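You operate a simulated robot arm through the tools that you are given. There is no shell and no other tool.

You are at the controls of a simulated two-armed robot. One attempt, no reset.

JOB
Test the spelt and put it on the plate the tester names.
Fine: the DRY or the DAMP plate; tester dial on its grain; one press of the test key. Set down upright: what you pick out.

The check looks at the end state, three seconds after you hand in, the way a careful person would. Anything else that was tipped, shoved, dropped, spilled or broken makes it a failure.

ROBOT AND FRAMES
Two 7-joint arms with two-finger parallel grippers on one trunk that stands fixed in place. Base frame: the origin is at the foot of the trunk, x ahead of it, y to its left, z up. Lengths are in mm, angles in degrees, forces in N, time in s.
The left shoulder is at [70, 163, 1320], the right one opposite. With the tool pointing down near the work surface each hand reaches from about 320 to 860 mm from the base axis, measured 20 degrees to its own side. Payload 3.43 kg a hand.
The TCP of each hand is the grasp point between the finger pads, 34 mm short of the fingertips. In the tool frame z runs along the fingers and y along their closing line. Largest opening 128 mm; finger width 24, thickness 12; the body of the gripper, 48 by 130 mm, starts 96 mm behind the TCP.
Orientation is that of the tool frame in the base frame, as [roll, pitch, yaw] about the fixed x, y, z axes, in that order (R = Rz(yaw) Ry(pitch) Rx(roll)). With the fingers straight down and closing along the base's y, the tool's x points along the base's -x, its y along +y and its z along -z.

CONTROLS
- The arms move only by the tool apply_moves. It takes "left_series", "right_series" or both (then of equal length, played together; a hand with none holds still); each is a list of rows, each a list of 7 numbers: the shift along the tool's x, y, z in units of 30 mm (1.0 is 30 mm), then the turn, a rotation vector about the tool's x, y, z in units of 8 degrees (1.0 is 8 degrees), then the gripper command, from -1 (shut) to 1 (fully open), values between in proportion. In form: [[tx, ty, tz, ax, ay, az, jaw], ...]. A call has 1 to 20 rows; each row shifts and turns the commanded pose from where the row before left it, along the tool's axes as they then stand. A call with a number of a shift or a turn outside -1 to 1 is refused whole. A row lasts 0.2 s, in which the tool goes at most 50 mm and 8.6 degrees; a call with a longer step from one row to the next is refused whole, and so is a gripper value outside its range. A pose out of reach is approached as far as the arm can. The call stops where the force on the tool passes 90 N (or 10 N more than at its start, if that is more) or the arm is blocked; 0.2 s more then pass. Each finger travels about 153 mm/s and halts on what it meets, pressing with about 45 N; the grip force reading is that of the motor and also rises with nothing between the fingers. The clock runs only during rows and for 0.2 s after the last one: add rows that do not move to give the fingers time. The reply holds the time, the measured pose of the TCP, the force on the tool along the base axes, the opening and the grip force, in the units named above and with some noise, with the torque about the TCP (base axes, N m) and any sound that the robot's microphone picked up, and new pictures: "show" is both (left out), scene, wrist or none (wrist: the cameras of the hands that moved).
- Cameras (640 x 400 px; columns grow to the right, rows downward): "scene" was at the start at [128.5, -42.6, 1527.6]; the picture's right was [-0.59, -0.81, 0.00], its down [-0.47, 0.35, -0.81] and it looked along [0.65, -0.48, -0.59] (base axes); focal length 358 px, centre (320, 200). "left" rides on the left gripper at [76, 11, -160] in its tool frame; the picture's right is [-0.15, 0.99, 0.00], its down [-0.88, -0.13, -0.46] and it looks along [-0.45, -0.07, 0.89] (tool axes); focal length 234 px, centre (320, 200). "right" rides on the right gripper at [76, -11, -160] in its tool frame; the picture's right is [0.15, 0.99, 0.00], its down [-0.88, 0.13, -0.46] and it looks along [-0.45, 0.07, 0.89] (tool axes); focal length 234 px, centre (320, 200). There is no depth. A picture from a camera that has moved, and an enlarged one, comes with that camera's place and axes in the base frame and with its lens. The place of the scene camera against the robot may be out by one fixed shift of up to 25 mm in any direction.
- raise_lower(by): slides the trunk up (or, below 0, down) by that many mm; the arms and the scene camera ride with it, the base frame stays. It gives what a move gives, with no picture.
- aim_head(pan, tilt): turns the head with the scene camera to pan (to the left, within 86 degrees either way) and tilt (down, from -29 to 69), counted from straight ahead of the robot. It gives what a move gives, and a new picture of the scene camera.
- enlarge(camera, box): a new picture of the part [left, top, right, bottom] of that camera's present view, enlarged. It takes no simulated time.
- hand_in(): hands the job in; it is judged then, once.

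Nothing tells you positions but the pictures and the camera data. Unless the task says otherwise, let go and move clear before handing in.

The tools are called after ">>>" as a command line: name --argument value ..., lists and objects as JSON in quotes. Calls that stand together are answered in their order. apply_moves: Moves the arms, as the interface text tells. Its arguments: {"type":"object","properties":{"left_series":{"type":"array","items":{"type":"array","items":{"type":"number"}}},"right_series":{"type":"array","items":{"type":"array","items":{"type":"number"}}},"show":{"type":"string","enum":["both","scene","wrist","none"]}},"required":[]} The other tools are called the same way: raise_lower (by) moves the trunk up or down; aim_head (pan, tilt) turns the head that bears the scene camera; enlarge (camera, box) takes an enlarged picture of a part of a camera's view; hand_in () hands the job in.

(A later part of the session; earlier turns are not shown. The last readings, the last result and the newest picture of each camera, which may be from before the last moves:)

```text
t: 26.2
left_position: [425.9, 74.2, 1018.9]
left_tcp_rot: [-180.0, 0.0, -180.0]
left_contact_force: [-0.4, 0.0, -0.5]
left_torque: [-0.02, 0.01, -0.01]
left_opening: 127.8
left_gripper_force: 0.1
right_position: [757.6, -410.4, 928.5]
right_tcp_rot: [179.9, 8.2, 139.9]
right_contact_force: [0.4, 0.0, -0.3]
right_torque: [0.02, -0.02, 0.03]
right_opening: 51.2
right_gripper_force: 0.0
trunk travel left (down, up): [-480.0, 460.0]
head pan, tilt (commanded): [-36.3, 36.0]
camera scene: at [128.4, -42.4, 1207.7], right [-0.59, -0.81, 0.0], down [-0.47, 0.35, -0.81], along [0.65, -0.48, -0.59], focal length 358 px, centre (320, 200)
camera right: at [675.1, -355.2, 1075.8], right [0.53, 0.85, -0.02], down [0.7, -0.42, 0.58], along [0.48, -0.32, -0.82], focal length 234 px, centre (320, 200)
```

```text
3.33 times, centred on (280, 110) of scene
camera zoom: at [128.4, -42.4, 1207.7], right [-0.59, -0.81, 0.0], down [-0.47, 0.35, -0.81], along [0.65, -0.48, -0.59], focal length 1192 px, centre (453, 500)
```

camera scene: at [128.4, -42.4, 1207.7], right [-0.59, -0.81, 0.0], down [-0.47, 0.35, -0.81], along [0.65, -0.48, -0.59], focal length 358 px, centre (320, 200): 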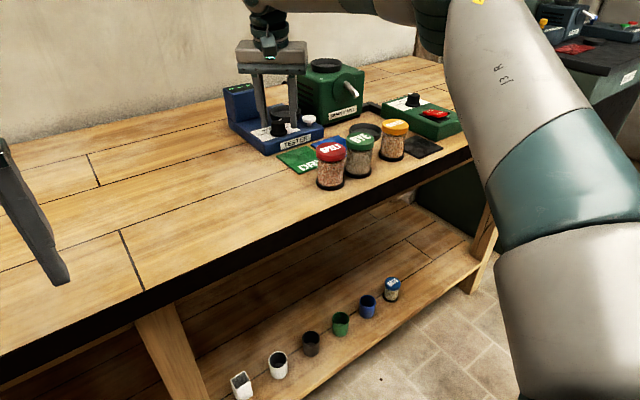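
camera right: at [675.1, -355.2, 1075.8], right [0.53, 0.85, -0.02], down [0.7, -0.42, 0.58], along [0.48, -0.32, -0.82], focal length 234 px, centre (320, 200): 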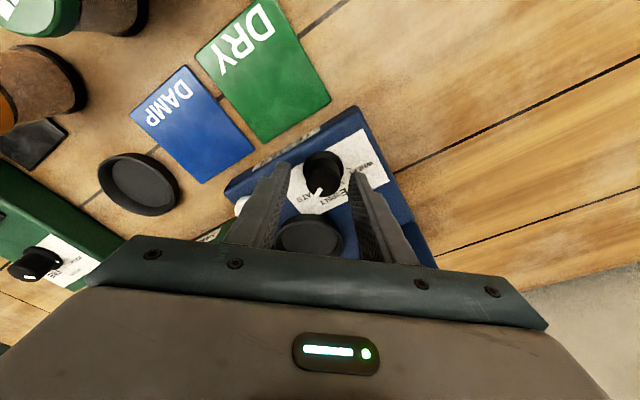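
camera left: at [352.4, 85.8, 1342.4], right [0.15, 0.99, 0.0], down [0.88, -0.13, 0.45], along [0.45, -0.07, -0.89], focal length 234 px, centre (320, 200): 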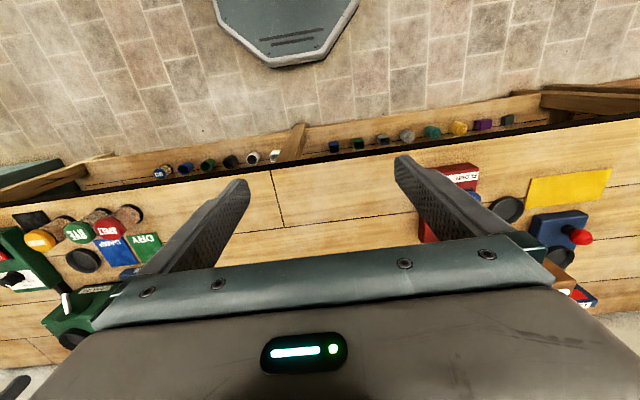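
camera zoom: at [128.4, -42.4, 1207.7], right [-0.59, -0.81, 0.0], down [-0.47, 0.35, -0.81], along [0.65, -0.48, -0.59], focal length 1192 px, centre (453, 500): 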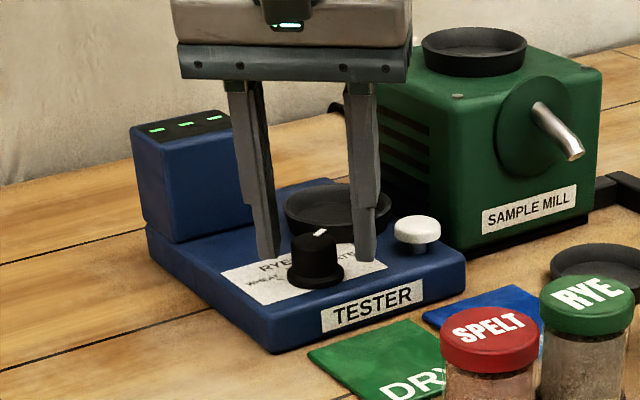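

The knob sits about 2.5 mm off-centre toward the right finger; I shift by that and close on the knob.

>>> apply_moves --right_series '[[0, 0.085, 0, 0, 0, 0, -0.2], [0, 0, 0, 0, 0, 0, -0.4], [0, 0, 0, 0, 0, 0, -0.7], [0, 0, 0, 0, 0, 0, -0.7]]' --show "wrist"

```text
t: 27.2
left_position: [427.1, 74.2, 1017.2]
left_tcp_rot: [180.0, 0.0, -179.9]
left_contact_force: [-0.2, -0.6, -0.3]
left_torque: [0.01, 0.01, -0.01]
left_opening: 128.0
left_gripper_force: 0.1
right_position: [759.8, -406.7, 929.3]
right_tcp_rot: [180.0, 8.1, 139.9]
right_contact_force: [0.9, 0.8, -1.3]
right_torque: [-0.03, -0.04, -0.04]
right_opening: 29.0
right_gripper_force: 45.5
trunk travel left (down, up): [-480.0, 460.0]
head pan, tilt (commanded): [-36.3, 36.0]
camera right: at [677.4, -353.5, 1075.8], right [0.53, 0.85, -0.02], down [0.7, -0.42, 0.58], along [0.48, -0.32, -0.82], focal length 234 px, centre (320, 200)
```

right: 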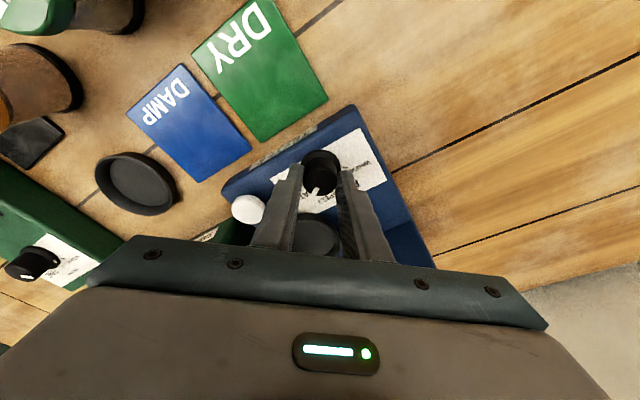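

The fingers hold the knob (29 mm, 45 N). Now I turn it 40° counter-clockwise about the vertical axis.

>>> apply_moves --right_series '[[0, 0, 0, -0.141, 0, -0.99, -0.7], [0, 0, 0, -0.141, 0, -0.99, -0.7], [0, 0, 0, -0.141, 0, -0.99, -0.7], [0, 0, 0, -0.141, 0, -0.99, -0.7], [0, 0, 0, -0.141, 0, -0.99, -0.7], [0, 0, 0, 0, 0, 0, -0.7]]' --show "wrist"

```text
t: 28.6
left_position: [426.0, 72.6, 1018.0]
left_tcp_rot: [-180.0, 0.0, -180.0]
left_contact_force: [-0.7, 0.1, -0.1]
left_torque: [0.01, -0.04, 0.0]
left_opening: 127.9
left_gripper_force: 0.1
right_position: [757.9, -410.7, 927.7]
right_tcp_rot: [-179.9, 8.4, -179.9]
right_contact_force: [-7.4, -8.4, -0.9]
right_torque: [-0.48, 0.32, 0.0]
right_opening: 29.0
right_gripper_force: 45.3
trunk travel left (down, up): [-480.0, 460.0]
head pan, tilt (commanded): [-36.3, 36.0]
camera right: at [661.0, -421.0, 1075.7], right [-0.14, 0.99, -0.02], down [0.81, 0.13, 0.58], along [0.57, 0.07, -0.82], focal length 234 px, centre (320, 200)
```

right: 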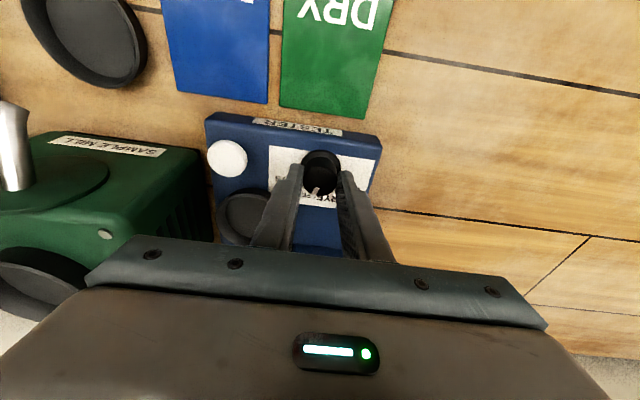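

The hand turned to yaw 180. I zoom in on the pointer while still holding.

>>> enlarge --camera "right" --box '[270, 130, 370, 210]'

>>> enlarge --camera "scene" --box '[210, 50, 350, 170]'

```text
5.00 times, centred on (320, 170) of right
camera zoom: at [661.0, -421.0, 1075.7], right [-0.14, 0.99, -0.02], down [0.81, 0.13, 0.58], along [0.57, 0.07, -0.82], focal length 1171 px, centre (320, 350)
```

zoom: 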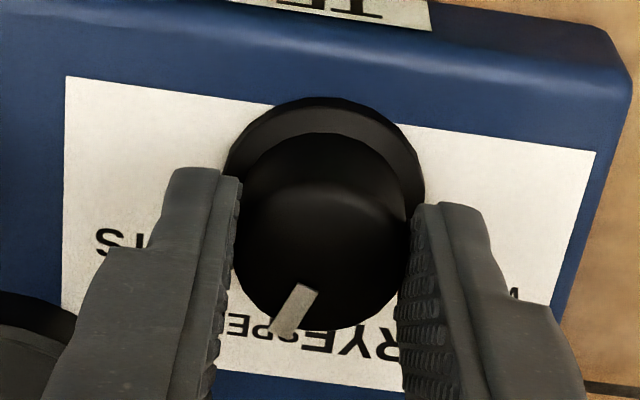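

```text
3.33 times, centred on (280, 110) of scene
camera zoom: at [127.6, -43.7, 1207.6], right [-0.59, -0.81, 0.0], down [-0.47, 0.35, -0.81], along [0.65, -0.48, -0.59], focal length 1192 px, centre (453, 500)
```

zoom: 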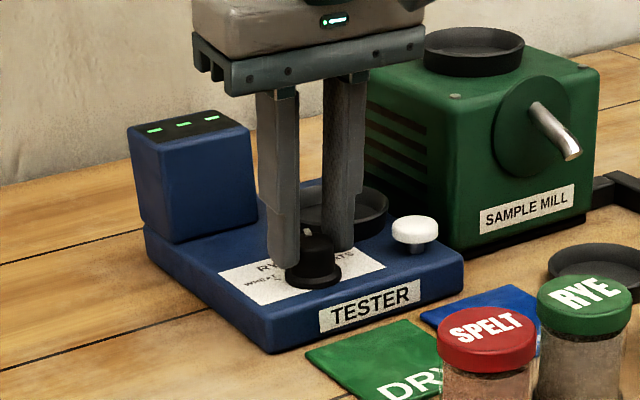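

The pointer now aims at about +17–20°, i.e. at SPELT. I release and lift straight up to check it from above.

>>> apply_moves --right_series '[[0, 0, 0, 0, 0, 0, -0.4], [0, 0, 0, 0, 0, 0, -0.2], [0, 0, 0, 0, 0, 0, -0.2], [-0.07, 0, -0.495, 0, 0, 0, -0.2], [-0.139, 0, -0.99, 0, 0, 0, -0.2], [-0.139, 0, -0.99, 0, 0, 0, -0.2], [0, 0, 0, 0, 0, 0, -0.2]]' --show "wrist"

```text
t: 30.2
left_position: [427.3, 73.5, 1018.9]
left_tcp_rot: [180.0, 0.0, -179.9]
left_contact_force: [-0.1, -0.1, 0.2]
left_torque: [-0.02, -0.01, 0.02]
left_opening: 128.0
left_gripper_force: 0.1
right_position: [759.4, -407.0, 1004.4]
right_tcp_rot: [-180.0, 8.3, 179.9]
right_contact_force: [0.0, 0.1, -0.1]
right_torque: [0.02, -0.01, 0.04]
right_opening: 51.2
right_gripper_force: 0.1
trunk travel left (down, up): [-480.0, 460.0]
head pan, tilt (commanded): [-36.3, 36.0]
camera right: at [661.5, -418.5, 1151.2], right [-0.14, 0.99, -0.02], down [0.81, 0.13, 0.58], along [0.57, 0.07, -0.82], focal length 234 px, centre (320, 200)
```

right: 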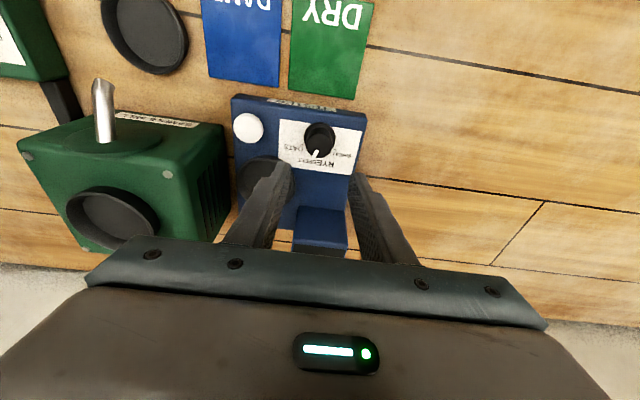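

>>> enlarge --camera "right" --box '[280, 110, 370, 180]'

>>> enlarge --camera "scene" --box '[210, 70, 350, 170]'

```text
5.71 times, centred on (325, 145) of right
camera zoom: at [661.5, -418.5, 1151.2], right [-0.14, 0.99, -0.02], down [0.81, 0.13, 0.58], along [0.57, 0.07, -0.82], focal length 1338 px, centre (291, 514)
```

zoom: 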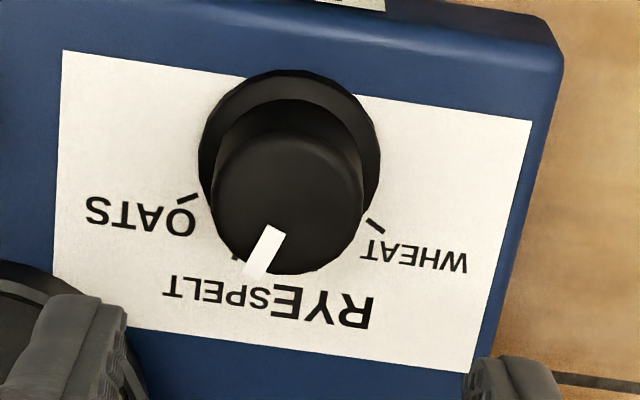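

```text
4.00 times, centred on (280, 120) of scene
camera zoom: at [128.6, -42.6, 1207.6], right [-0.59, -0.81, 0.0], down [-0.47, 0.35, -0.81], along [0.65, -0.48, -0.59], focal length 1430 px, centre (480, 520)
```

zoom: 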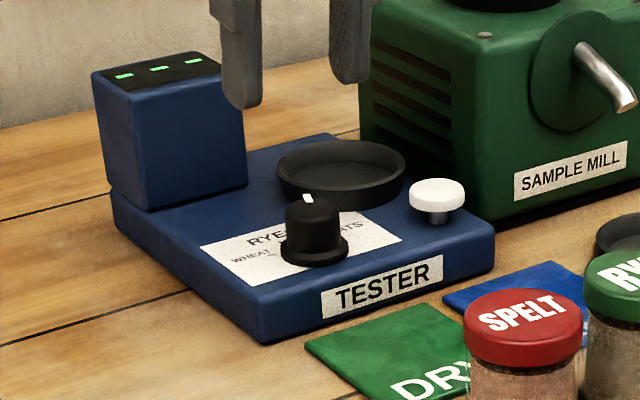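

The pointer seems near SPELT but maybe a few degrees past it. I'll measure it more finely.

>>> enlarge --camera "right" --box '[304, 120, 344, 165]'

```text
8.89 times, centred on (324, 142) of right
camera zoom: at [661.5, -418.5, 1151.2], right [-0.14, 0.99, -0.02], down [0.81, 0.13, 0.58], along [0.57, 0.07, -0.82], focal length 2082 px, centre (284, 711)
```

zoom: 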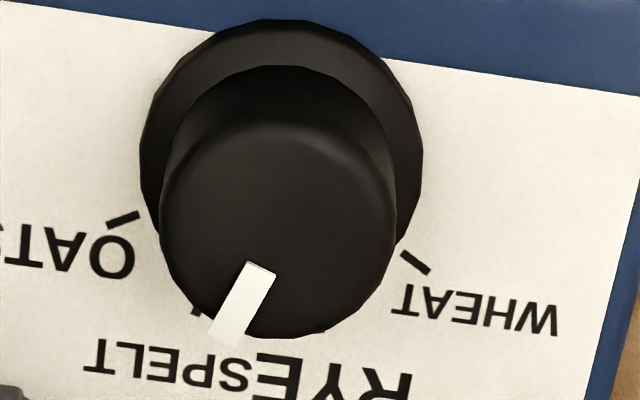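

The finer zoom puts the pointer at about 20.8°, right on SPELT (20°). Next I retreat over the front of the bench and turn the tool (yaw −60°, lean 32°) so I can pick SPELT clear of RYE and still reach the far dish with the jar upright.

>>> apply_moves --right_series '[[0.895, 0.176, -0.13, 0, 0, 0, -0.2], [0.895, 0.176, -0.13, 0, 0, 0, -0.2], [0.895, 0.176, -0.13, 0, 0, 0, -0.2], [0.895, 0.176, -0.13, 0, 0, 0, -0.2], [0.895, 0.176, -0.13, 0, 0, 0, -0.2], [0.895, 0.176, -0.13, 0, 0, 0, -0.2], [0.895, 0.176, -0.13, 0, 0, 0, -0.2], [0, 0, 0, 0.144, 0, 0.99, -0.1], [0, 0, 0, 0.144, 0, 0.99, 0], [0, 0, 0, 0.144, 0, 0.99, 0.1], [0, 0, 0, 0.144, 0, 0.99, 0.2], [0, 0, 0, 0.144, 0, 0.99, 0.2], [0, 0, 0, 0.144, 0, 0.99, 0.2], [0, 0, 0, 0.144, 0, 0.99, 0.2], [0, 0, 0, 0.072, 0, 0.495, 0.2], [0, 0, 0, 0, -1, 0, 0.2], [0, 0, 0, 0, -1, 0, 0.2], [0, 0, 0, 0, -1, 0, 0.2], [0, 0, 0, 0, 0, 0, 0.2]]' --show "both"

```text
t: 34.2
left_position: [426.7, 73.5, 1018.6]
left_tcp_rot: [-180.0, 0.1, -179.8]
left_contact_force: [0.6, -0.3, -0.7]
left_torque: [0.0, 0.01, 0.01]
left_opening: 128.2
left_gripper_force: 0.2
right_position: [568.9, -371.9, 1002.8]
right_tcp_rot: [180.0, 32.3, 119.8]
right_contact_force: [0.3, -0.7, 0.1]
right_torque: [0.03, 0.0, -0.03]
right_opening: 77.0
right_gripper_force: 0.0
trunk travel left (down, up): [-480.0, 460.0]
head pan, tilt (commanded): [-36.3, 36.0]
camera scene: at [128.3, -42.8, 1207.6], right [-0.59, -0.81, 0.0], down [-0.47, 0.35, -0.81], along [0.65, -0.48, -0.59], focal length 358 px, centre (320, 200)
camera right: at [484.8, -246.8, 1097.9], right [0.8, 0.6, -0.08], down [0.36, -0.37, 0.86], along [0.49, -0.71, -0.51], focal length 234 px, centre (320, 200)
```

scene: 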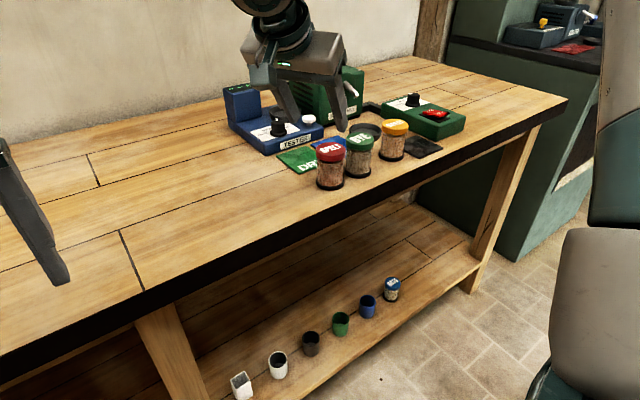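
right: 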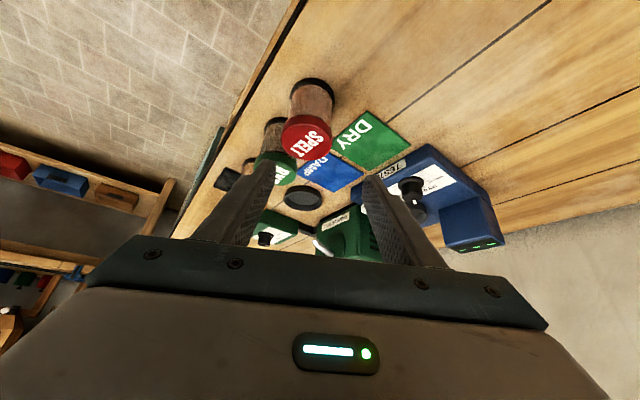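

Orientation is as intended. Before picking the jar I test, high and empty, whether this posture reaches over the tester dish.

>>> apply_moves --right_series '[[-0.715, 0.731, 0.452, 0, 0, 0, 0.2], [-0.715, 0.731, 0.452, 0, 0, 0, 0.2], [-0.715, 0.731, 0.452, 0, 0, 0, 0.2], [-0.715, 0.731, 0.452, 0, 0, 0, 0.2], [-0.715, 0.731, 0.452, 0, 0, 0, 0.2], [-0.715, 0.731, 0.452, 0, 0, 0, 0.2], [-0.715, 0.731, 0.452, 0, 0, 0, 0.2], [-0.715, 0.731, 0.452, 0, 0, 0, 0.2], [0, 0, 0, 0, 0, 0, 0.2]]' --show "both"

```text
t: 36.2
left_position: [427.3, 74.8, 1018.5]
left_tcp_rot: [180.0, 0.0, -179.9]
left_contact_force: [0.2, 0.6, 0.6]
left_torque: [-0.04, 0.01, -0.02]
left_opening: 128.1
left_gripper_force: 0.1
right_position: [802.3, -464.7, 999.6]
right_tcp_rot: [179.9, 32.3, 119.8]
right_contact_force: [-0.2, 0.7, 0.1]
right_torque: [0.0, 0.01, -0.01]
right_opening: 76.8
right_gripper_force: 0.0
right hand out of reach, approached as far as the arm can: row 8
trunk travel left (down, up): [-480.0, 460.0]
head pan, tilt (commanded): [-36.3, 36.0]
camera scene: at [128.6, -42.2, 1207.6], right [-0.59, -0.81, 0.0], down [-0.47, 0.35, -0.81], along [0.65, -0.48, -0.59], focal length 358 px, centre (320, 200)
camera right: at [717.5, -341.3, 1093.6], right [0.8, 0.6, -0.08], down [0.36, -0.37, 0.86], along [0.49, -0.71, -0.51], focal length 234 px, centre (320, 200)
```

scene: 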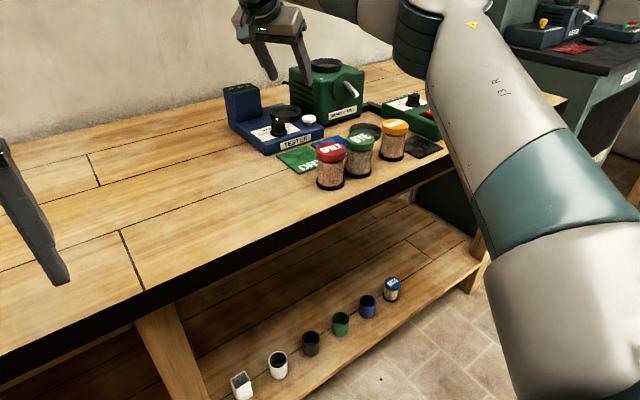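
right: 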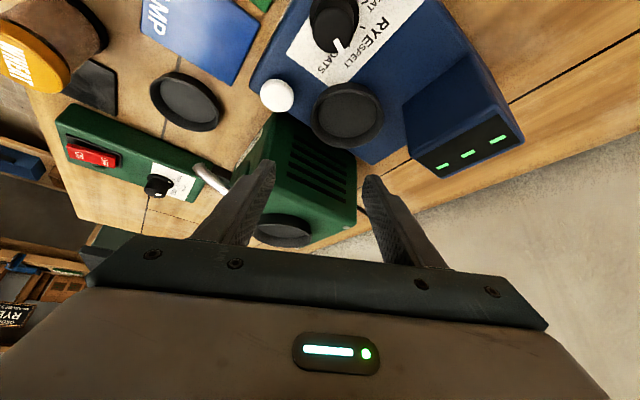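

At z≈1000 it stops 20 mm short; the reach should improve lower down. I test at z≈960, still clear of everything below.

>>> apply_moves --right_series '[[0.265, 0.323, 0.62, 0, 0, 0, 0.2], [0.265, 0.323, 0.62, 0, 0, 0, 0.2], [0, 0, 0, 0, 0, 0, 0.2]]' --show "none"

```text
t: 37.0
left_position: [426.9, 74.6, 1018.4]
left_tcp_rot: [179.9, 0.0, -179.8]
left_contact_force: [-0.7, 0.4, -0.3]
left_torque: [-0.05, -0.03, 0.0]
left_opening: 128.1
left_gripper_force: 0.1
right_position: [806.2, -464.6, 958.4]
right_tcp_rot: [179.8, 32.3, 119.9]
right_contact_force: [-0.8, 0.6, -0.3]
right_torque: [0.04, 0.0, 0.01]
right_opening: 76.9
right_gripper_force: 0.1
right hand out of reach, approached as far as the arm can: row 1, 2
trunk travel left (down, up): [-480.0, 460.0]
head pan, tilt (commanded): [-36.3, 36.0]
```

Not enough reach with this heading. Since the jar is round, I can pick at one heading and place at another: I'll lean 40° and use a radial heading (−28°) at the dish. I test that posture, with the trunk 60 mm higher, still empty.

>>> raise_lower --by 60

>>> apply_moves --right_series '[[0, 0, 0, -0.534, 0, -0.845, 0.2], [0, 0, 0, -0.534, 0, -0.845, 0.2], [0, 0, 0, -0.534, 0, -0.845, 0.2], [0, 0, 0, -0.534, 0, -0.845, 0.2], [0, 0, 0, 0, -1, 0, 0.2], [0, 0, 0, 0, 0, 0, 0.2]]' --show "none"

```text
t: 38.0
left_position: [426.4, 73.9, 1076.3]
left_tcp_rot: [180.0, 0.0, -179.9]
left_contact_force: [0.1, 0.3, 0.4]
left_torque: [0.01, 0.0, -0.01]
left_opening: 128.3
left_gripper_force: 0.1
right_position: [807.0, -464.6, 1018.0]
right_tcp_rot: [179.8, 32.3, 119.9]
right_contact_force: [-0.5, -0.6, -0.6]
right_torque: [0.02, 0.02, 0.02]
right_opening: 76.7
right_gripper_force: 0.0
trunk travel left (down, up): [-540.0, 400.0]
head pan, tilt (commanded): [-36.3, 36.0]
```

```text
t: 39.4
left_position: [427.4, 73.3, 1077.9]
left_tcp_rot: [180.0, 0.0, -180.0]
left_contact_force: [-0.4, -0.4, 0.5]
left_torque: [0.0, 0.05, 0.01]
left_opening: 128.1
left_gripper_force: 0.1
right_position: [807.8, -464.9, 1018.2]
right_tcp_rot: [179.8, 40.3, 151.9]
right_contact_force: [0.2, 0.5, 0.2]
right_torque: [0.02, 0.02, 0.0]
right_opening: 76.7
right_gripper_force: 0.0
trunk travel left (down, up): [-540.0, 400.0]
head pan, tilt (commanded): [-36.3, 36.0]
```

Posture accepted. Now I test moving to directly over the dish at z≈965.

>>> apply_moves --right_series '[[0.352, 0.097, 0.86, 0, 0, 0, 0.2], [0.352, 0.097, 0.86, 0, 0, 0, 0.2], [0, 0, 0, 0, 0, 0, 0.2]]' --show "both"

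```text
t: 40.2
left_position: [426.8, 74.9, 1078.8]
left_tcp_rot: [180.0, 0.0, -179.9]
left_contact_force: [0.4, -0.2, -0.6]
left_torque: [0.0, 0.01, 0.0]
left_opening: 127.7
left_gripper_force: 0.1
right_position: [824.2, -467.9, 965.6]
right_tcp_rot: [179.8, 40.4, 151.8]
right_contact_force: [-0.5, -0.2, -0.4]
right_torque: [0.02, -0.02, 0.0]
right_opening: 76.8
right_gripper_force: 0.0
trunk travel left (down, up): [-540.0, 400.0]
head pan, tilt (commanded): [-36.3, 36.0]
camera scene: at [127.8, -42.4, 1267.7], right [-0.59, -0.81, 0.0], down [-0.47, 0.35, -0.81], along [0.65, -0.48, -0.59], focal length 358 px, centre (320, 200)
camera right: at [676.7, -402.1, 1038.6], right [0.37, 0.93, -0.09], down [0.39, -0.06, 0.92], along [0.84, -0.37, -0.39], focal length 234 px, centre (320, 200)
```

scene: 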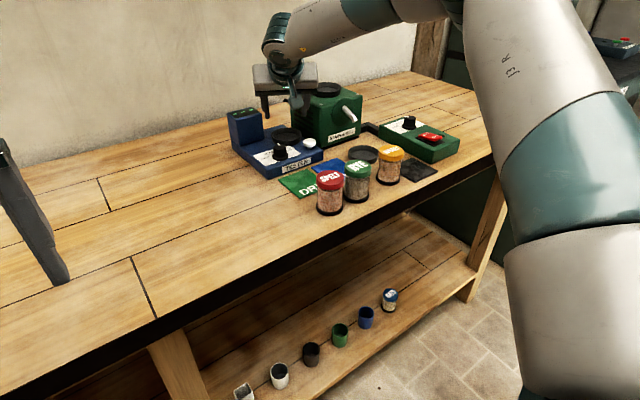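
right: 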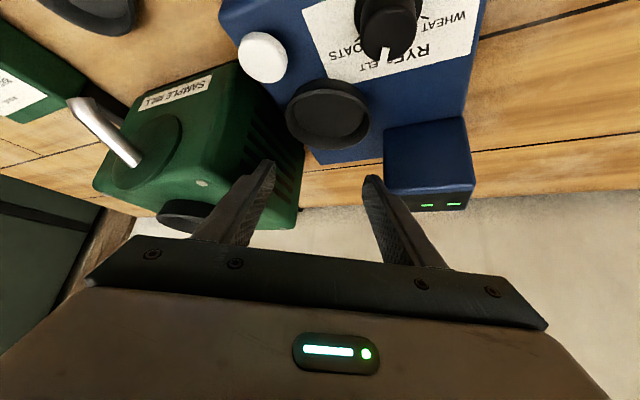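

The posture reaches the dish. I use this close view to refine the dish location.

>>> enlarge --camera "right" --box '[230, 20, 430, 180]'

>>> enlarge --camera "scene" --box '[220, 60, 360, 180]'

```text
2.50 times, centred on (330, 100) of right
camera zoom: at [676.7, -402.1, 1038.6], right [0.37, 0.93, -0.09], down [0.39, -0.06, 0.92], along [0.84, -0.37, -0.39], focal length 585 px, centre (295, 450)
```

zoom: 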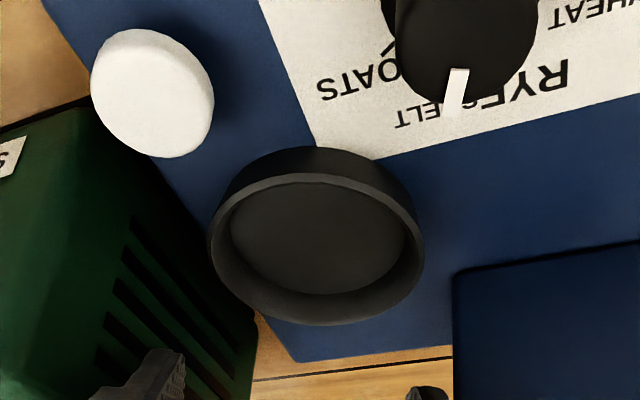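

```text
3.33 times, centred on (290, 120) of scene
camera zoom: at [127.8, -42.4, 1267.7], right [-0.59, -0.81, 0.0], down [-0.47, 0.35, -0.81], along [0.65, -0.48, -0.59], focal length 1192 px, centre (420, 467)
```

zoom: 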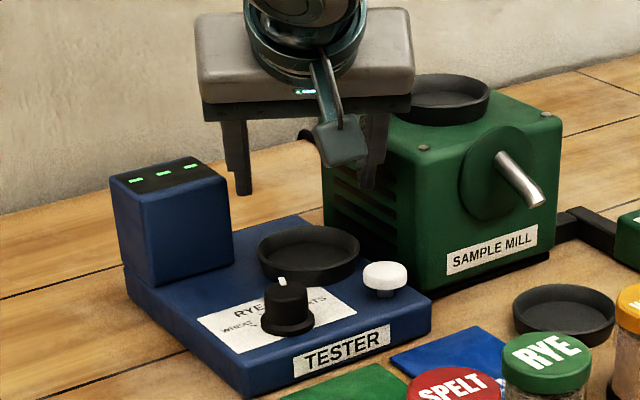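

The dish centre refines to about [827, -468.5]. Now I retreat over the front of the bench and turn to heading −y (yaw ≈ 92) for picking SPELT.

>>> apply_moves --right_series '[[0.756, -0.098, -0.89, 0, 0, 0, 0.2], [0.756, -0.098, -0.89, 0, 0, 0, 0.2], [0.756, -0.098, -0.89, 0, 0, 0, 0.2], [0.756, -0.098, -0.89, 0, 0, 0, 0.2], [0.756, -0.098, -0.89, 0, 0, 0, 0.2], [0.756, -0.098, -0.89, 0, 0, 0, 0.2], [0.756, -0.098, -0.89, 0, 0, 0, 0.2], [0.756, -0.098, -0.89, 0, 0, 0, 0.2], [0, 0, 0, 0.648, 0, 0.7615, 0.2], [0, 0, 0, 0.648, 0, 0.7615, 0.2], [0, 0, 0, 0.648, 0, 0.7615, 0.2], [0, 0, 0, 0.648, 0, 0.7615, 0.2], [0, 0, 0, 0.648, 0, 0.7615, 0.2], [0, 0, 0, 0.648, 0, 0.7615, 0.2], [0, 0, 0, 0.648, 0, 0.7615, 0.2], [0, 0, 0, 0.324, 0, 0.381, 0.2], [0, 0, 0, 0, 0, 0, 0.2]]' --show "both"

```text
t: 43.8
left_position: [426.1, 73.7, 1078.3]
left_tcp_rot: [-179.9, 0.0, -179.9]
left_contact_force: [-0.4, 0.3, 0.6]
left_torque: [0.0, 0.02, 0.0]
left_opening: 128.1
left_gripper_force: 0.0
right_position: [569.3, -357.7, 1011.5]
right_tcp_rot: [-179.9, 40.3, 91.9]
right_contact_force: [0.2, 0.6, 0.0]
right_torque: [0.02, -0.01, 0.01]
right_opening: 76.9
right_gripper_force: 0.1
trunk travel left (down, up): [-540.0, 400.0]
head pan, tilt (commanded): [-36.3, 36.0]
camera scene: at [128.3, -42.4, 1267.6], right [-0.59, -0.81, 0.0], down [-0.47, 0.35, -0.81], along [0.65, -0.48, -0.59], focal length 358 px, centre (320, 200)
camera right: at [553.1, -197.6, 1083.5], right [0.98, 0.15, -0.09], down [0.14, -0.37, 0.92], along [0.1, -0.92, -0.39], focal length 234 px, centre (320, 200)
```

scene: 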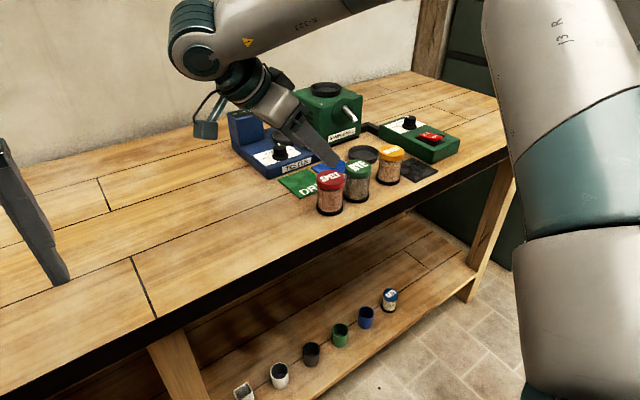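
right: 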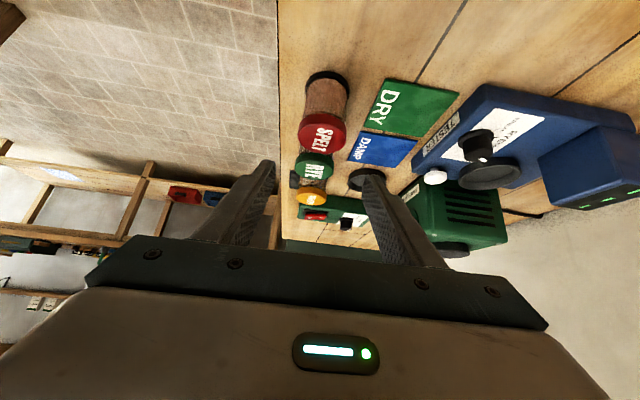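

>>> enlarge --camera "right" --box '[270, 60, 390, 170]'

>>> enlarge --camera "scene" --box '[290, 140, 390, 220]'

```text
3.64 times, centred on (330, 115) of right
camera zoom: at [553.1, -197.6, 1083.5], right [0.98, 0.15, -0.09], down [0.14, -0.37, 0.92], along [0.1, -0.92, -0.39], focal length 852 px, centre (284, 509)
```

zoom: 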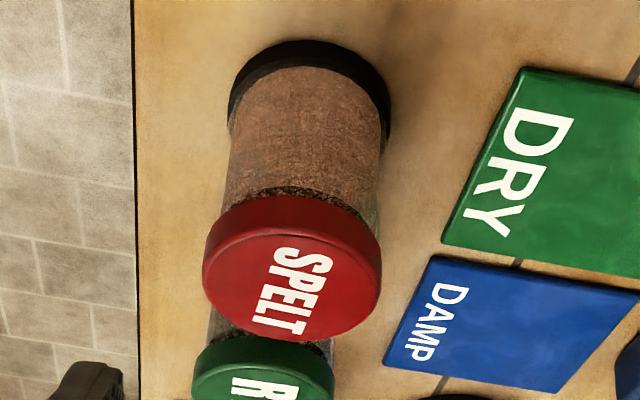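

```text
5.00 times, centred on (340, 180) of scene
camera zoom: at [128.3, -42.4, 1267.6], right [-0.59, -0.81, 0.0], down [-0.47, 0.35, -0.81], along [0.65, -0.48, -0.59], focal length 1788 px, centre (220, 300)
```

zoom: 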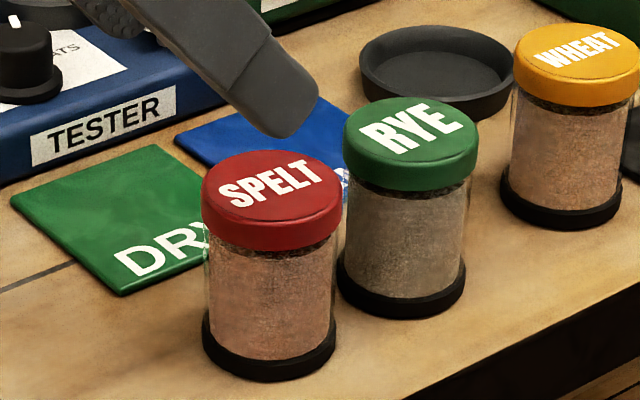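

SPELT's axis measures at about [570, -407.5] with a ~54 mm lid. I move over it (TCP 5 mm behind the axis) and descend partway with the fingers straddling in x.

>>> apply_moves --right_series '[[-0.57, -0.013, 0.483, 0, 0, 0, 0.2], [-0.57, -0.013, 0.483, 0, 0, 0, 0.2], [0.468, 0, 0.552, 0, 0, 0, 0.2], [0.468, 0, 0.552, 0, 0, 0, 0.2], [0, 0, 0, 0, 0, 0, 0.2]]' --show "both"

```text
t: 45.0
left_position: [426.9, 74.1, 1078.3]
left_tcp_rot: [180.0, 0.1, -179.9]
left_contact_force: [0.3, 0.3, 0.4]
left_torque: [0.01, 0.01, 0.02]
left_opening: 128.0
left_gripper_force: 0.1
right_position: [569.7, -404.2, 967.5]
right_tcp_rot: [179.9, 40.3, 91.9]
right_contact_force: [1.1, 0.1, -0.5]
right_torque: [-0.01, 0.02, 0.04]
right_opening: 76.6
right_gripper_force: 0.0
trunk travel left (down, up): [-540.0, 400.0]
head pan, tilt (commanded): [-36.3, 36.0]
camera scene: at [128.2, -42.1, 1267.7], right [-0.59, -0.81, 0.0], down [-0.47, 0.35, -0.81], along [0.65, -0.48, -0.59], focal length 358 px, centre (320, 200)
camera right: at [553.4, -242.6, 1039.8], right [0.98, 0.15, -0.09], down [0.14, -0.37, 0.92], along [0.1, -0.92, -0.39], focal length 234 px, centre (320, 200)
```

scene: 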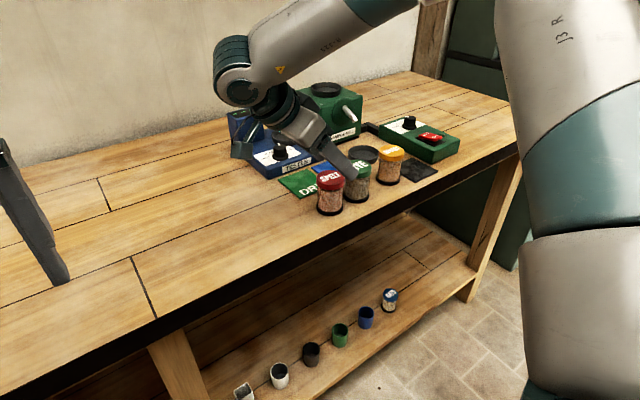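
right: 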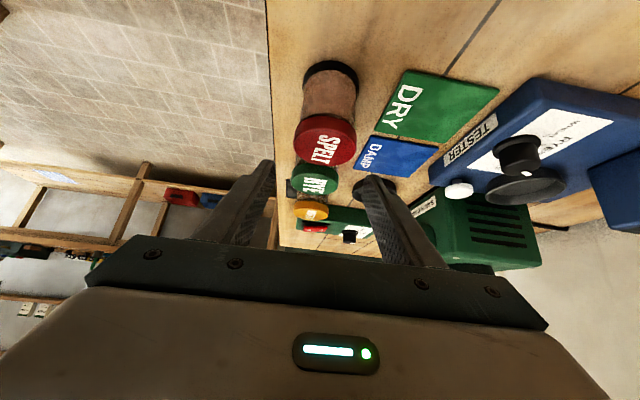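

I zoom in for one more fix on the jar's position and lid height before the final descent.

>>> enlarge --camera "right" --box '[270, 50, 390, 220]'

>>> enlarge --camera "scene" --box '[290, 120, 390, 220]'

```text
2.35 times, centred on (330, 135) of right
camera zoom: at [553.4, -242.6, 1039.8], right [0.98, 0.15, -0.09], down [0.14, -0.37, 0.92], along [0.1, -0.92, -0.39], focal length 551 px, centre (296, 353)
```

zoom: 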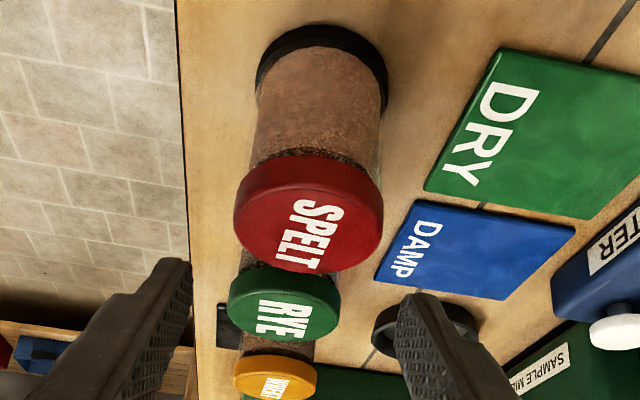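

```text
4.00 times, centred on (340, 170) of scene
camera zoom: at [128.2, -42.1, 1267.7], right [-0.59, -0.81, 0.0], down [-0.47, 0.35, -0.81], along [0.65, -0.48, -0.59], focal length 1430 px, centre (240, 320)
```

zoom: 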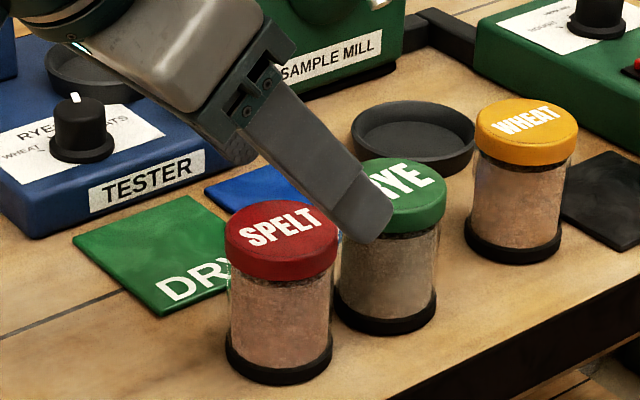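

Alignment is good (jar axis ≈ [570.5, -408], TCP 4 mm behind). I descend to z≈903 and close on the jar.

>>> apply_moves --right_series '[[0.464, 0, 0.547, 0, 0, 0, 0.2], [0.464, 0, 0.547, 0, 0, 0, 0.2], [0.464, 0, 0.547, 0, 0, 0, 0.2], [0, 0, 0, 0, 0, 0, 0.2]]' --show "both"

```text
t: 46.0
left_position: [426.3, 73.9, 1077.6]
left_tcp_rot: [180.0, 0.0, -180.0]
left_contact_force: [-0.2, 0.0, -0.3]
left_torque: [-0.04, -0.01, 0.0]
left_opening: 128.0
left_gripper_force: 0.1
right_position: [569.6, -402.5, 902.8]
right_tcp_rot: [179.9, 40.4, 92.0]
right_contact_force: [0.2, -1.2, 0.8]
right_torque: [0.0, -0.05, 0.0]
right_opening: 76.7
right_gripper_force: 0.0
trunk travel left (down, up): [-540.0, 400.0]
head pan, tilt (commanded): [-36.3, 36.0]
camera scene: at [128.0, -42.3, 1267.7], right [-0.59, -0.81, 0.0], down [-0.47, 0.35, -0.81], along [0.65, -0.48, -0.59], focal length 358 px, centre (320, 200)
camera right: at [553.0, -242.7, 975.3], right [0.98, 0.15, -0.09], down [0.14, -0.37, 0.92], along [0.1, -0.92, -0.39], focal length 234 px, centre (320, 200)
```

scene: 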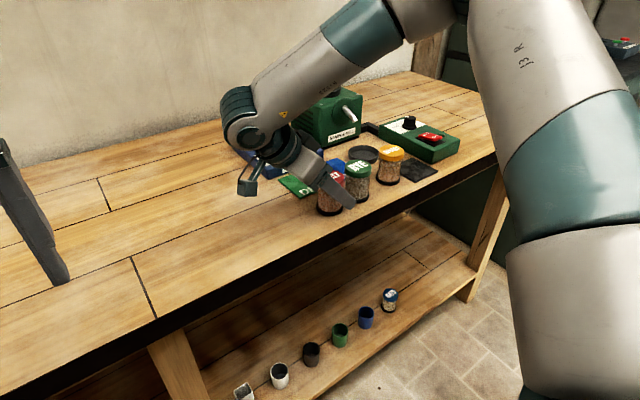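
right: 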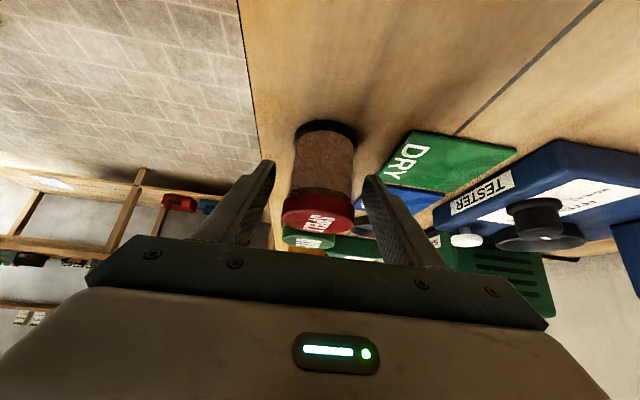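

>>> enlarge --camera "right" --box '[200, 100, 440, 260]'

>>> enlarge --camera "scene" --box '[280, 140, 400, 230]'

```text
2.50 times, centred on (320, 180) of right
camera zoom: at [553.0, -242.7, 975.3], right [0.98, 0.15, -0.09], down [0.14, -0.37, 0.92], along [0.1, -0.92, -0.39], focal length 585 px, centre (320, 250)
```

zoom: 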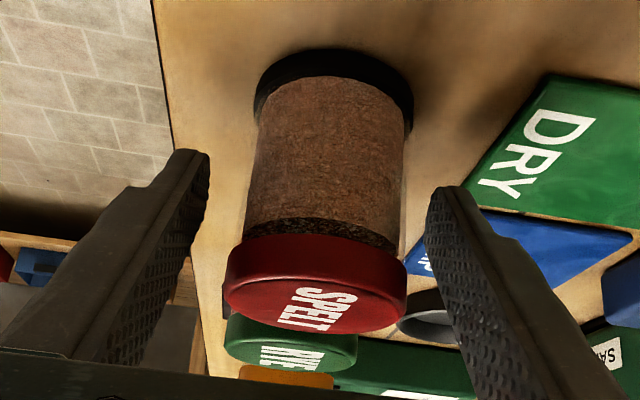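

```text
4.44 times, centred on (340, 185) of scene
camera zoom: at [128.0, -42.3, 1267.7], right [-0.59, -0.81, 0.0], down [-0.47, 0.35, -0.81], along [0.65, -0.48, -0.59], focal length 1589 px, centre (231, 267)
```

zoom: 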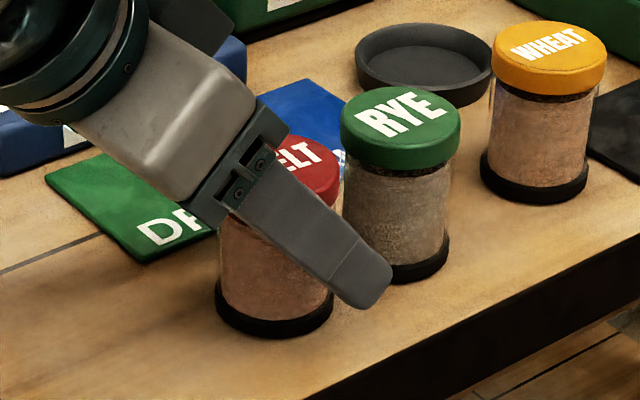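

Fingers straddle SPELT cleanly and clear of RYE. I close the grip.

>>> apply_moves --right_series '[[0, 0, 0, 0, 0, 0, 0], [0, 0, 0, 0, 0, 0, -0.35], [0, 0, 0, 0, 0, 0, -0.35], [0, 0, 0, 0, 0, 0, -0.35]]' --show "both"

```text
t: 47.0
left_position: [427.4, 74.5, 1078.9]
left_tcp_rot: [-180.0, 0.0, -179.9]
left_contact_force: [0.4, -0.6, -0.3]
left_torque: [-0.01, -0.02, 0.0]
left_opening: 128.2
left_gripper_force: 0.1
right_position: [569.8, -403.3, 902.3]
right_tcp_rot: [-179.8, 40.1, 92.0]
right_contact_force: [0.1, -0.1, 0.3]
right_torque: [0.04, 0.03, 0.0]
right_opening: 52.7
right_gripper_force: 44.6
trunk travel left (down, up): [-540.0, 400.0]
head pan, tilt (commanded): [-36.3, 36.0]
camera scene: at [128.7, -42.6, 1267.6], right [-0.59, -0.81, 0.0], down [-0.47, 0.35, -0.81], along [0.65, -0.48, -0.59], focal length 358 px, centre (320, 200)
camera right: at [553.5, -243.0, 975.0], right [0.98, 0.15, -0.09], down [0.14, -0.37, 0.92], along [0.1, -0.92, -0.39], focal length 234 px, centre (320, 200)
```

scene: 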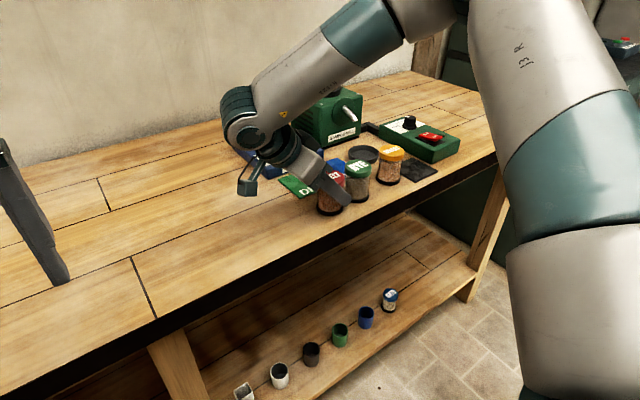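
right: 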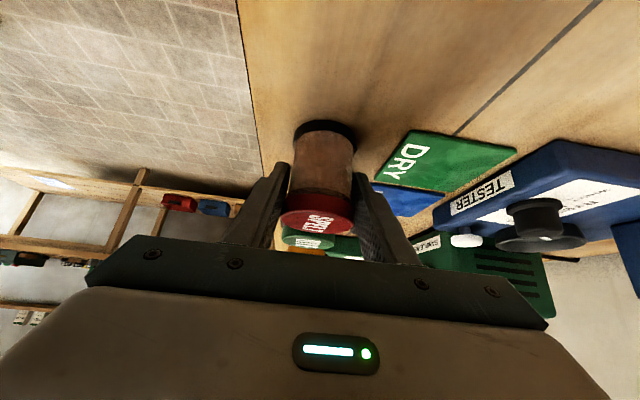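

The jar is gripped (52.7 mm, 44.6 N). I lift it straight up and check that it hangs upright.

>>> apply_moves --right_series '[[-0.215, 0, -0.255, 0, 0, 0, -0.35], [-0.43, 0, -0.509, 0, 0, 0, -0.35], [-0.6455, 0, -0.7638, 0, 0, 0, -0.35], [-0.6455, 0, -0.7638, 0, 0, 0, -0.35], [0, 0, 0, 0, 0, 0, -0.35]]' --show "both"

```text
t: 48.2
left_position: [427.2, 73.3, 1078.1]
left_tcp_rot: [-180.0, -0.1, -179.9]
left_contact_force: [-0.3, 0.0, -0.7]
left_torque: [0.03, 0.0, -0.01]
left_opening: 127.9
left_gripper_force: 0.1
right_position: [571.1, -402.7, 993.1]
right_tcp_rot: [-179.9, 40.2, 91.9]
right_contact_force: [0.4, -0.2, -2.4]
right_torque: [0.01, 0.0, 0.0]
right_opening: 52.9
right_gripper_force: 44.6
trunk travel left (down, up): [-540.0, 400.0]
head pan, tilt (commanded): [-36.3, 36.0]
camera scene: at [129.2, -42.8, 1267.5], right [-0.59, -0.81, 0.0], down [-0.47, 0.35, -0.81], along [0.65, -0.48, -0.59], focal length 358 px, centre (320, 200)
camera right: at [554.1, -242.2, 1065.5], right [0.98, 0.15, -0.09], down [0.14, -0.37, 0.92], along [0.1, -0.92, -0.39], focal length 234 px, centre (320, 200)
```

scene: 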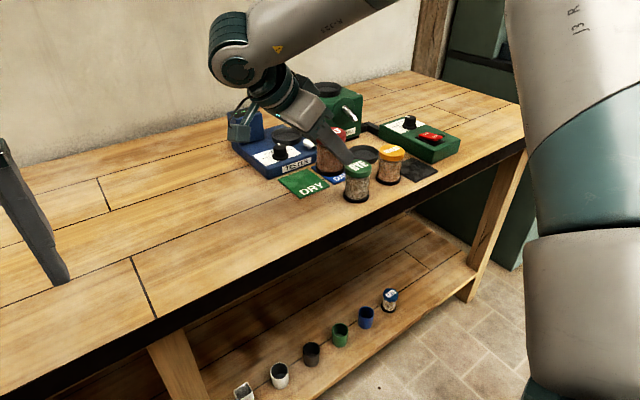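
right: 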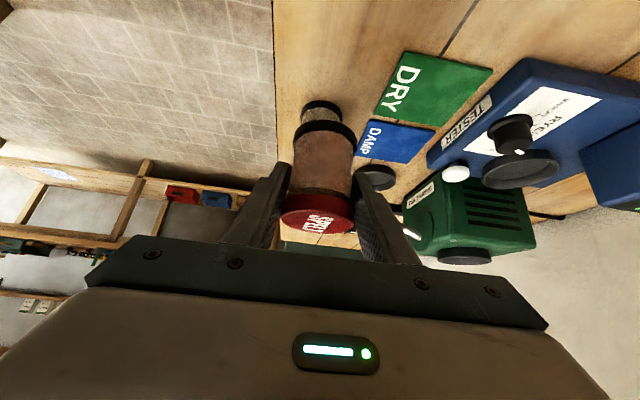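

The jar hangs upright (2.4 N weight). I raise it a little more, turn to heading −28°, and carry it toward the tester dish.

>>> apply_moves --right_series '[[-0.366, 0, -0.433, 0, 0, 0, -0.35], [0, 0, 0, -0.6455, 0, -0.7638, -0.35], [0, 0, 0, -0.6455, 0, -0.7638, -0.35], [0, 0, 0, -0.6455, 0, -0.7638, -0.35], [0, 0, 0, -0.6455, 0, -0.7638, -0.35], [0, 0, 0, -0.6455, 0, -0.7638, -0.35], [0, 0, 0, -0.6455, 0, -0.7638, -0.35], [0, 0, 0, -0.6455, 0, -0.7638, -0.35], [0, 0, 0, -0.323, 0, -0.382, -0.35], [-0.713, 0.23, 0.603, 0, 0, 0, -0.35], [-0.713, 0.23, 0.603, 0, 0, 0, -0.35], [-0.713, 0.23, 0.603, 0, 0, 0, -0.35], [-0.713, 0.23, 0.603, 0, 0, 0, -0.35], [-0.713, 0.23, 0.603, 0, 0, 0, -0.35], [-0.713, 0.23, 0.603, 0, 0, 0, -0.35], [-0.713, 0.23, 0.603, 0, 0, 0, -0.35], [0, 0, 0, 0, 0, 0, -0.35]]' --show "both"

```text
t: 51.8
left_position: [427.1, 73.7, 1078.5]
left_tcp_rot: [-179.9, 0.0, -179.8]
left_contact_force: [-1.6, -0.2, 0.8]
left_torque: [-0.01, -0.04, 0.03]
left_opening: 128.1
left_gripper_force: 0.1
right_position: [765.8, -452.3, 1010.8]
right_tcp_rot: [-179.9, 40.3, 152.0]
right_contact_force: [-0.8, 1.0, -1.3]
right_torque: [-0.02, 0.01, -0.03]
right_opening: 52.9
right_gripper_force: 45.1
trunk travel left (down, up): [-540.0, 400.0]
head pan, tilt (commanded): [-36.3, 36.0]
camera scene: at [128.0, -42.7, 1267.7], right [-0.59, -0.81, 0.0], down [-0.47, 0.35, -0.81], along [0.65, -0.48, -0.59], focal length 358 px, centre (320, 200)
camera right: at [617.7, -386.6, 1082.9], right [0.37, 0.93, -0.1], down [0.39, -0.06, 0.92], along [0.84, -0.37, -0.39], focal length 234 px, centre (320, 200)
```

scene: 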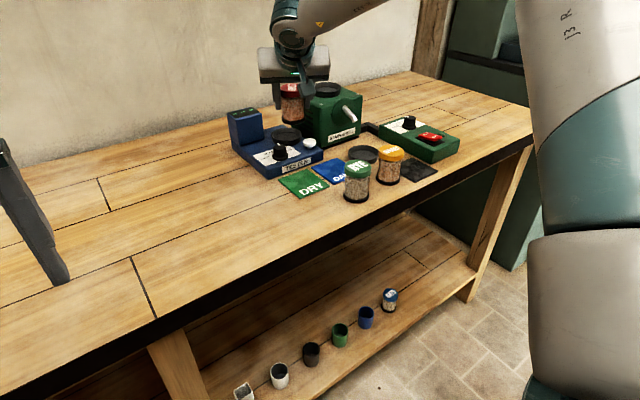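
right: 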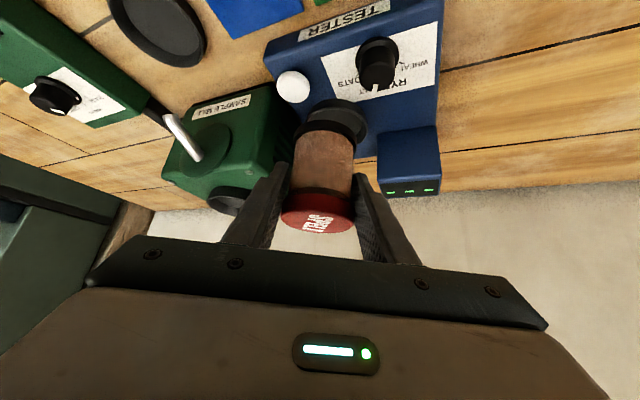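

The jar is over the tester. I move the last stretch to above the dish while coming down to z≈970.

>>> apply_moves --right_series '[[-0.196, 0.16, 0.749, 0, 0, 0, -0.35], [-0.196, 0.16, 0.749, 0, 0, 0, -0.35], [-0.196, 0.16, 0.749, 0, 0, 0, -0.35], [0, 0, 0, 0, 0, 0, -0.35]]' --show "both"

```text
t: 52.8
left_position: [427.4, 74.3, 1078.0]
left_tcp_rot: [-180.0, 0.1, 180.0]
left_contact_force: [0.7, -0.1, 0.5]
left_torque: [-0.01, -0.01, -0.03]
left_opening: 128.2
left_gripper_force: 0.1
right_position: [822.9, -465.7, 970.5]
right_tcp_rot: [-179.9, 40.3, 151.9]
right_contact_force: [-0.2, 0.0, -2.9]
right_torque: [0.0, -0.03, 0.02]
right_opening: 52.5
right_gripper_force: 44.9
trunk travel left (down, up): [-540.0, 400.0]
head pan, tilt (commanded): [-36.3, 36.0]
camera scene: at [127.9, -42.4, 1267.7], right [-0.59, -0.81, 0.0], down [-0.47, 0.35, -0.81], along [0.65, -0.48, -0.59], focal length 358 px, centre (320, 200)
camera right: at [675.7, -400.4, 1043.8], right [0.37, 0.93, -0.1], down [0.39, -0.06, 0.92], along [0.84, -0.37, -0.39], focal length 234 px, centre (320, 200)
```

scene: 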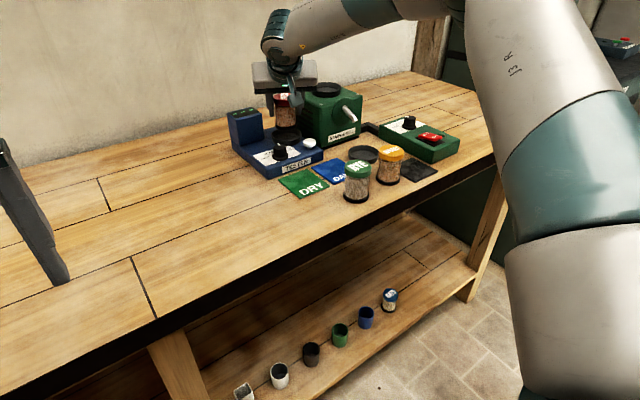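
right: 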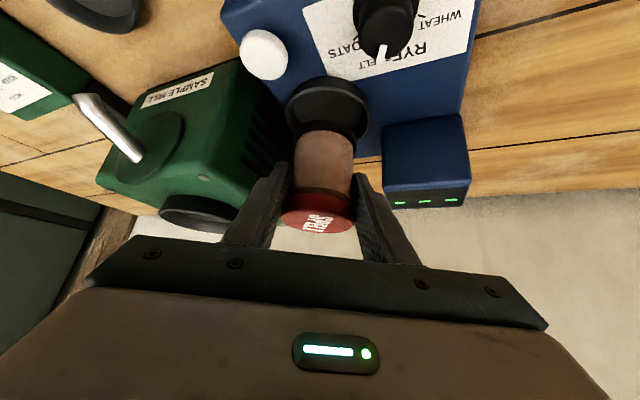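

>>> enlarge --camera "right" --box '[240, 60, 400, 250]'

>>> enlarge --camera "scene" --box '[220, 60, 360, 180]'

```text
2.11 times, centred on (320, 155) of right
camera zoom: at [675.7, -400.4, 1043.8], right [0.37, 0.93, -0.1], down [0.39, -0.06, 0.92], along [0.84, -0.37, -0.39], focal length 493 px, centre (320, 295)
```

zoom: 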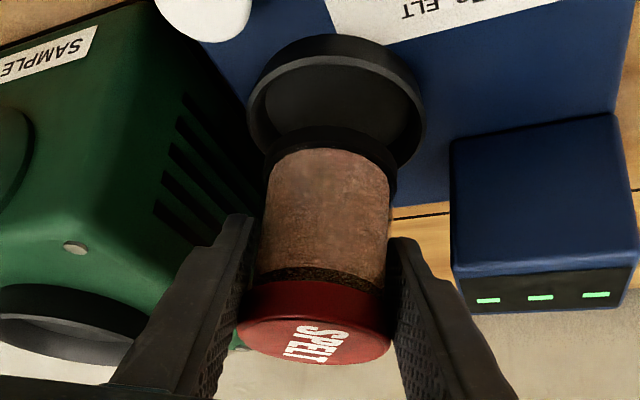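

```text
3.33 times, centred on (290, 120) of scene
camera zoom: at [127.9, -42.4, 1267.7], right [-0.59, -0.81, 0.0], down [-0.47, 0.35, -0.81], along [0.65, -0.48, -0.59], focal length 1192 px, centre (420, 467)
```

zoom: 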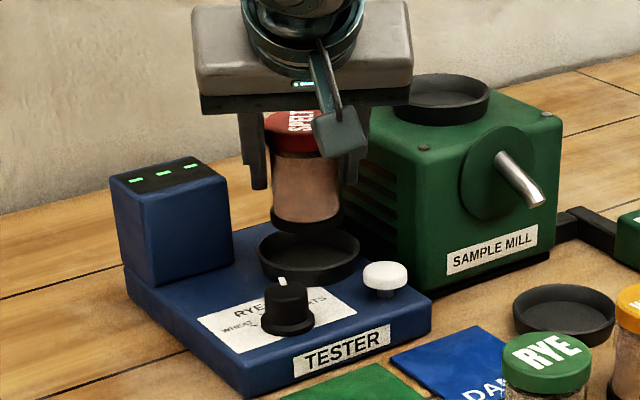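

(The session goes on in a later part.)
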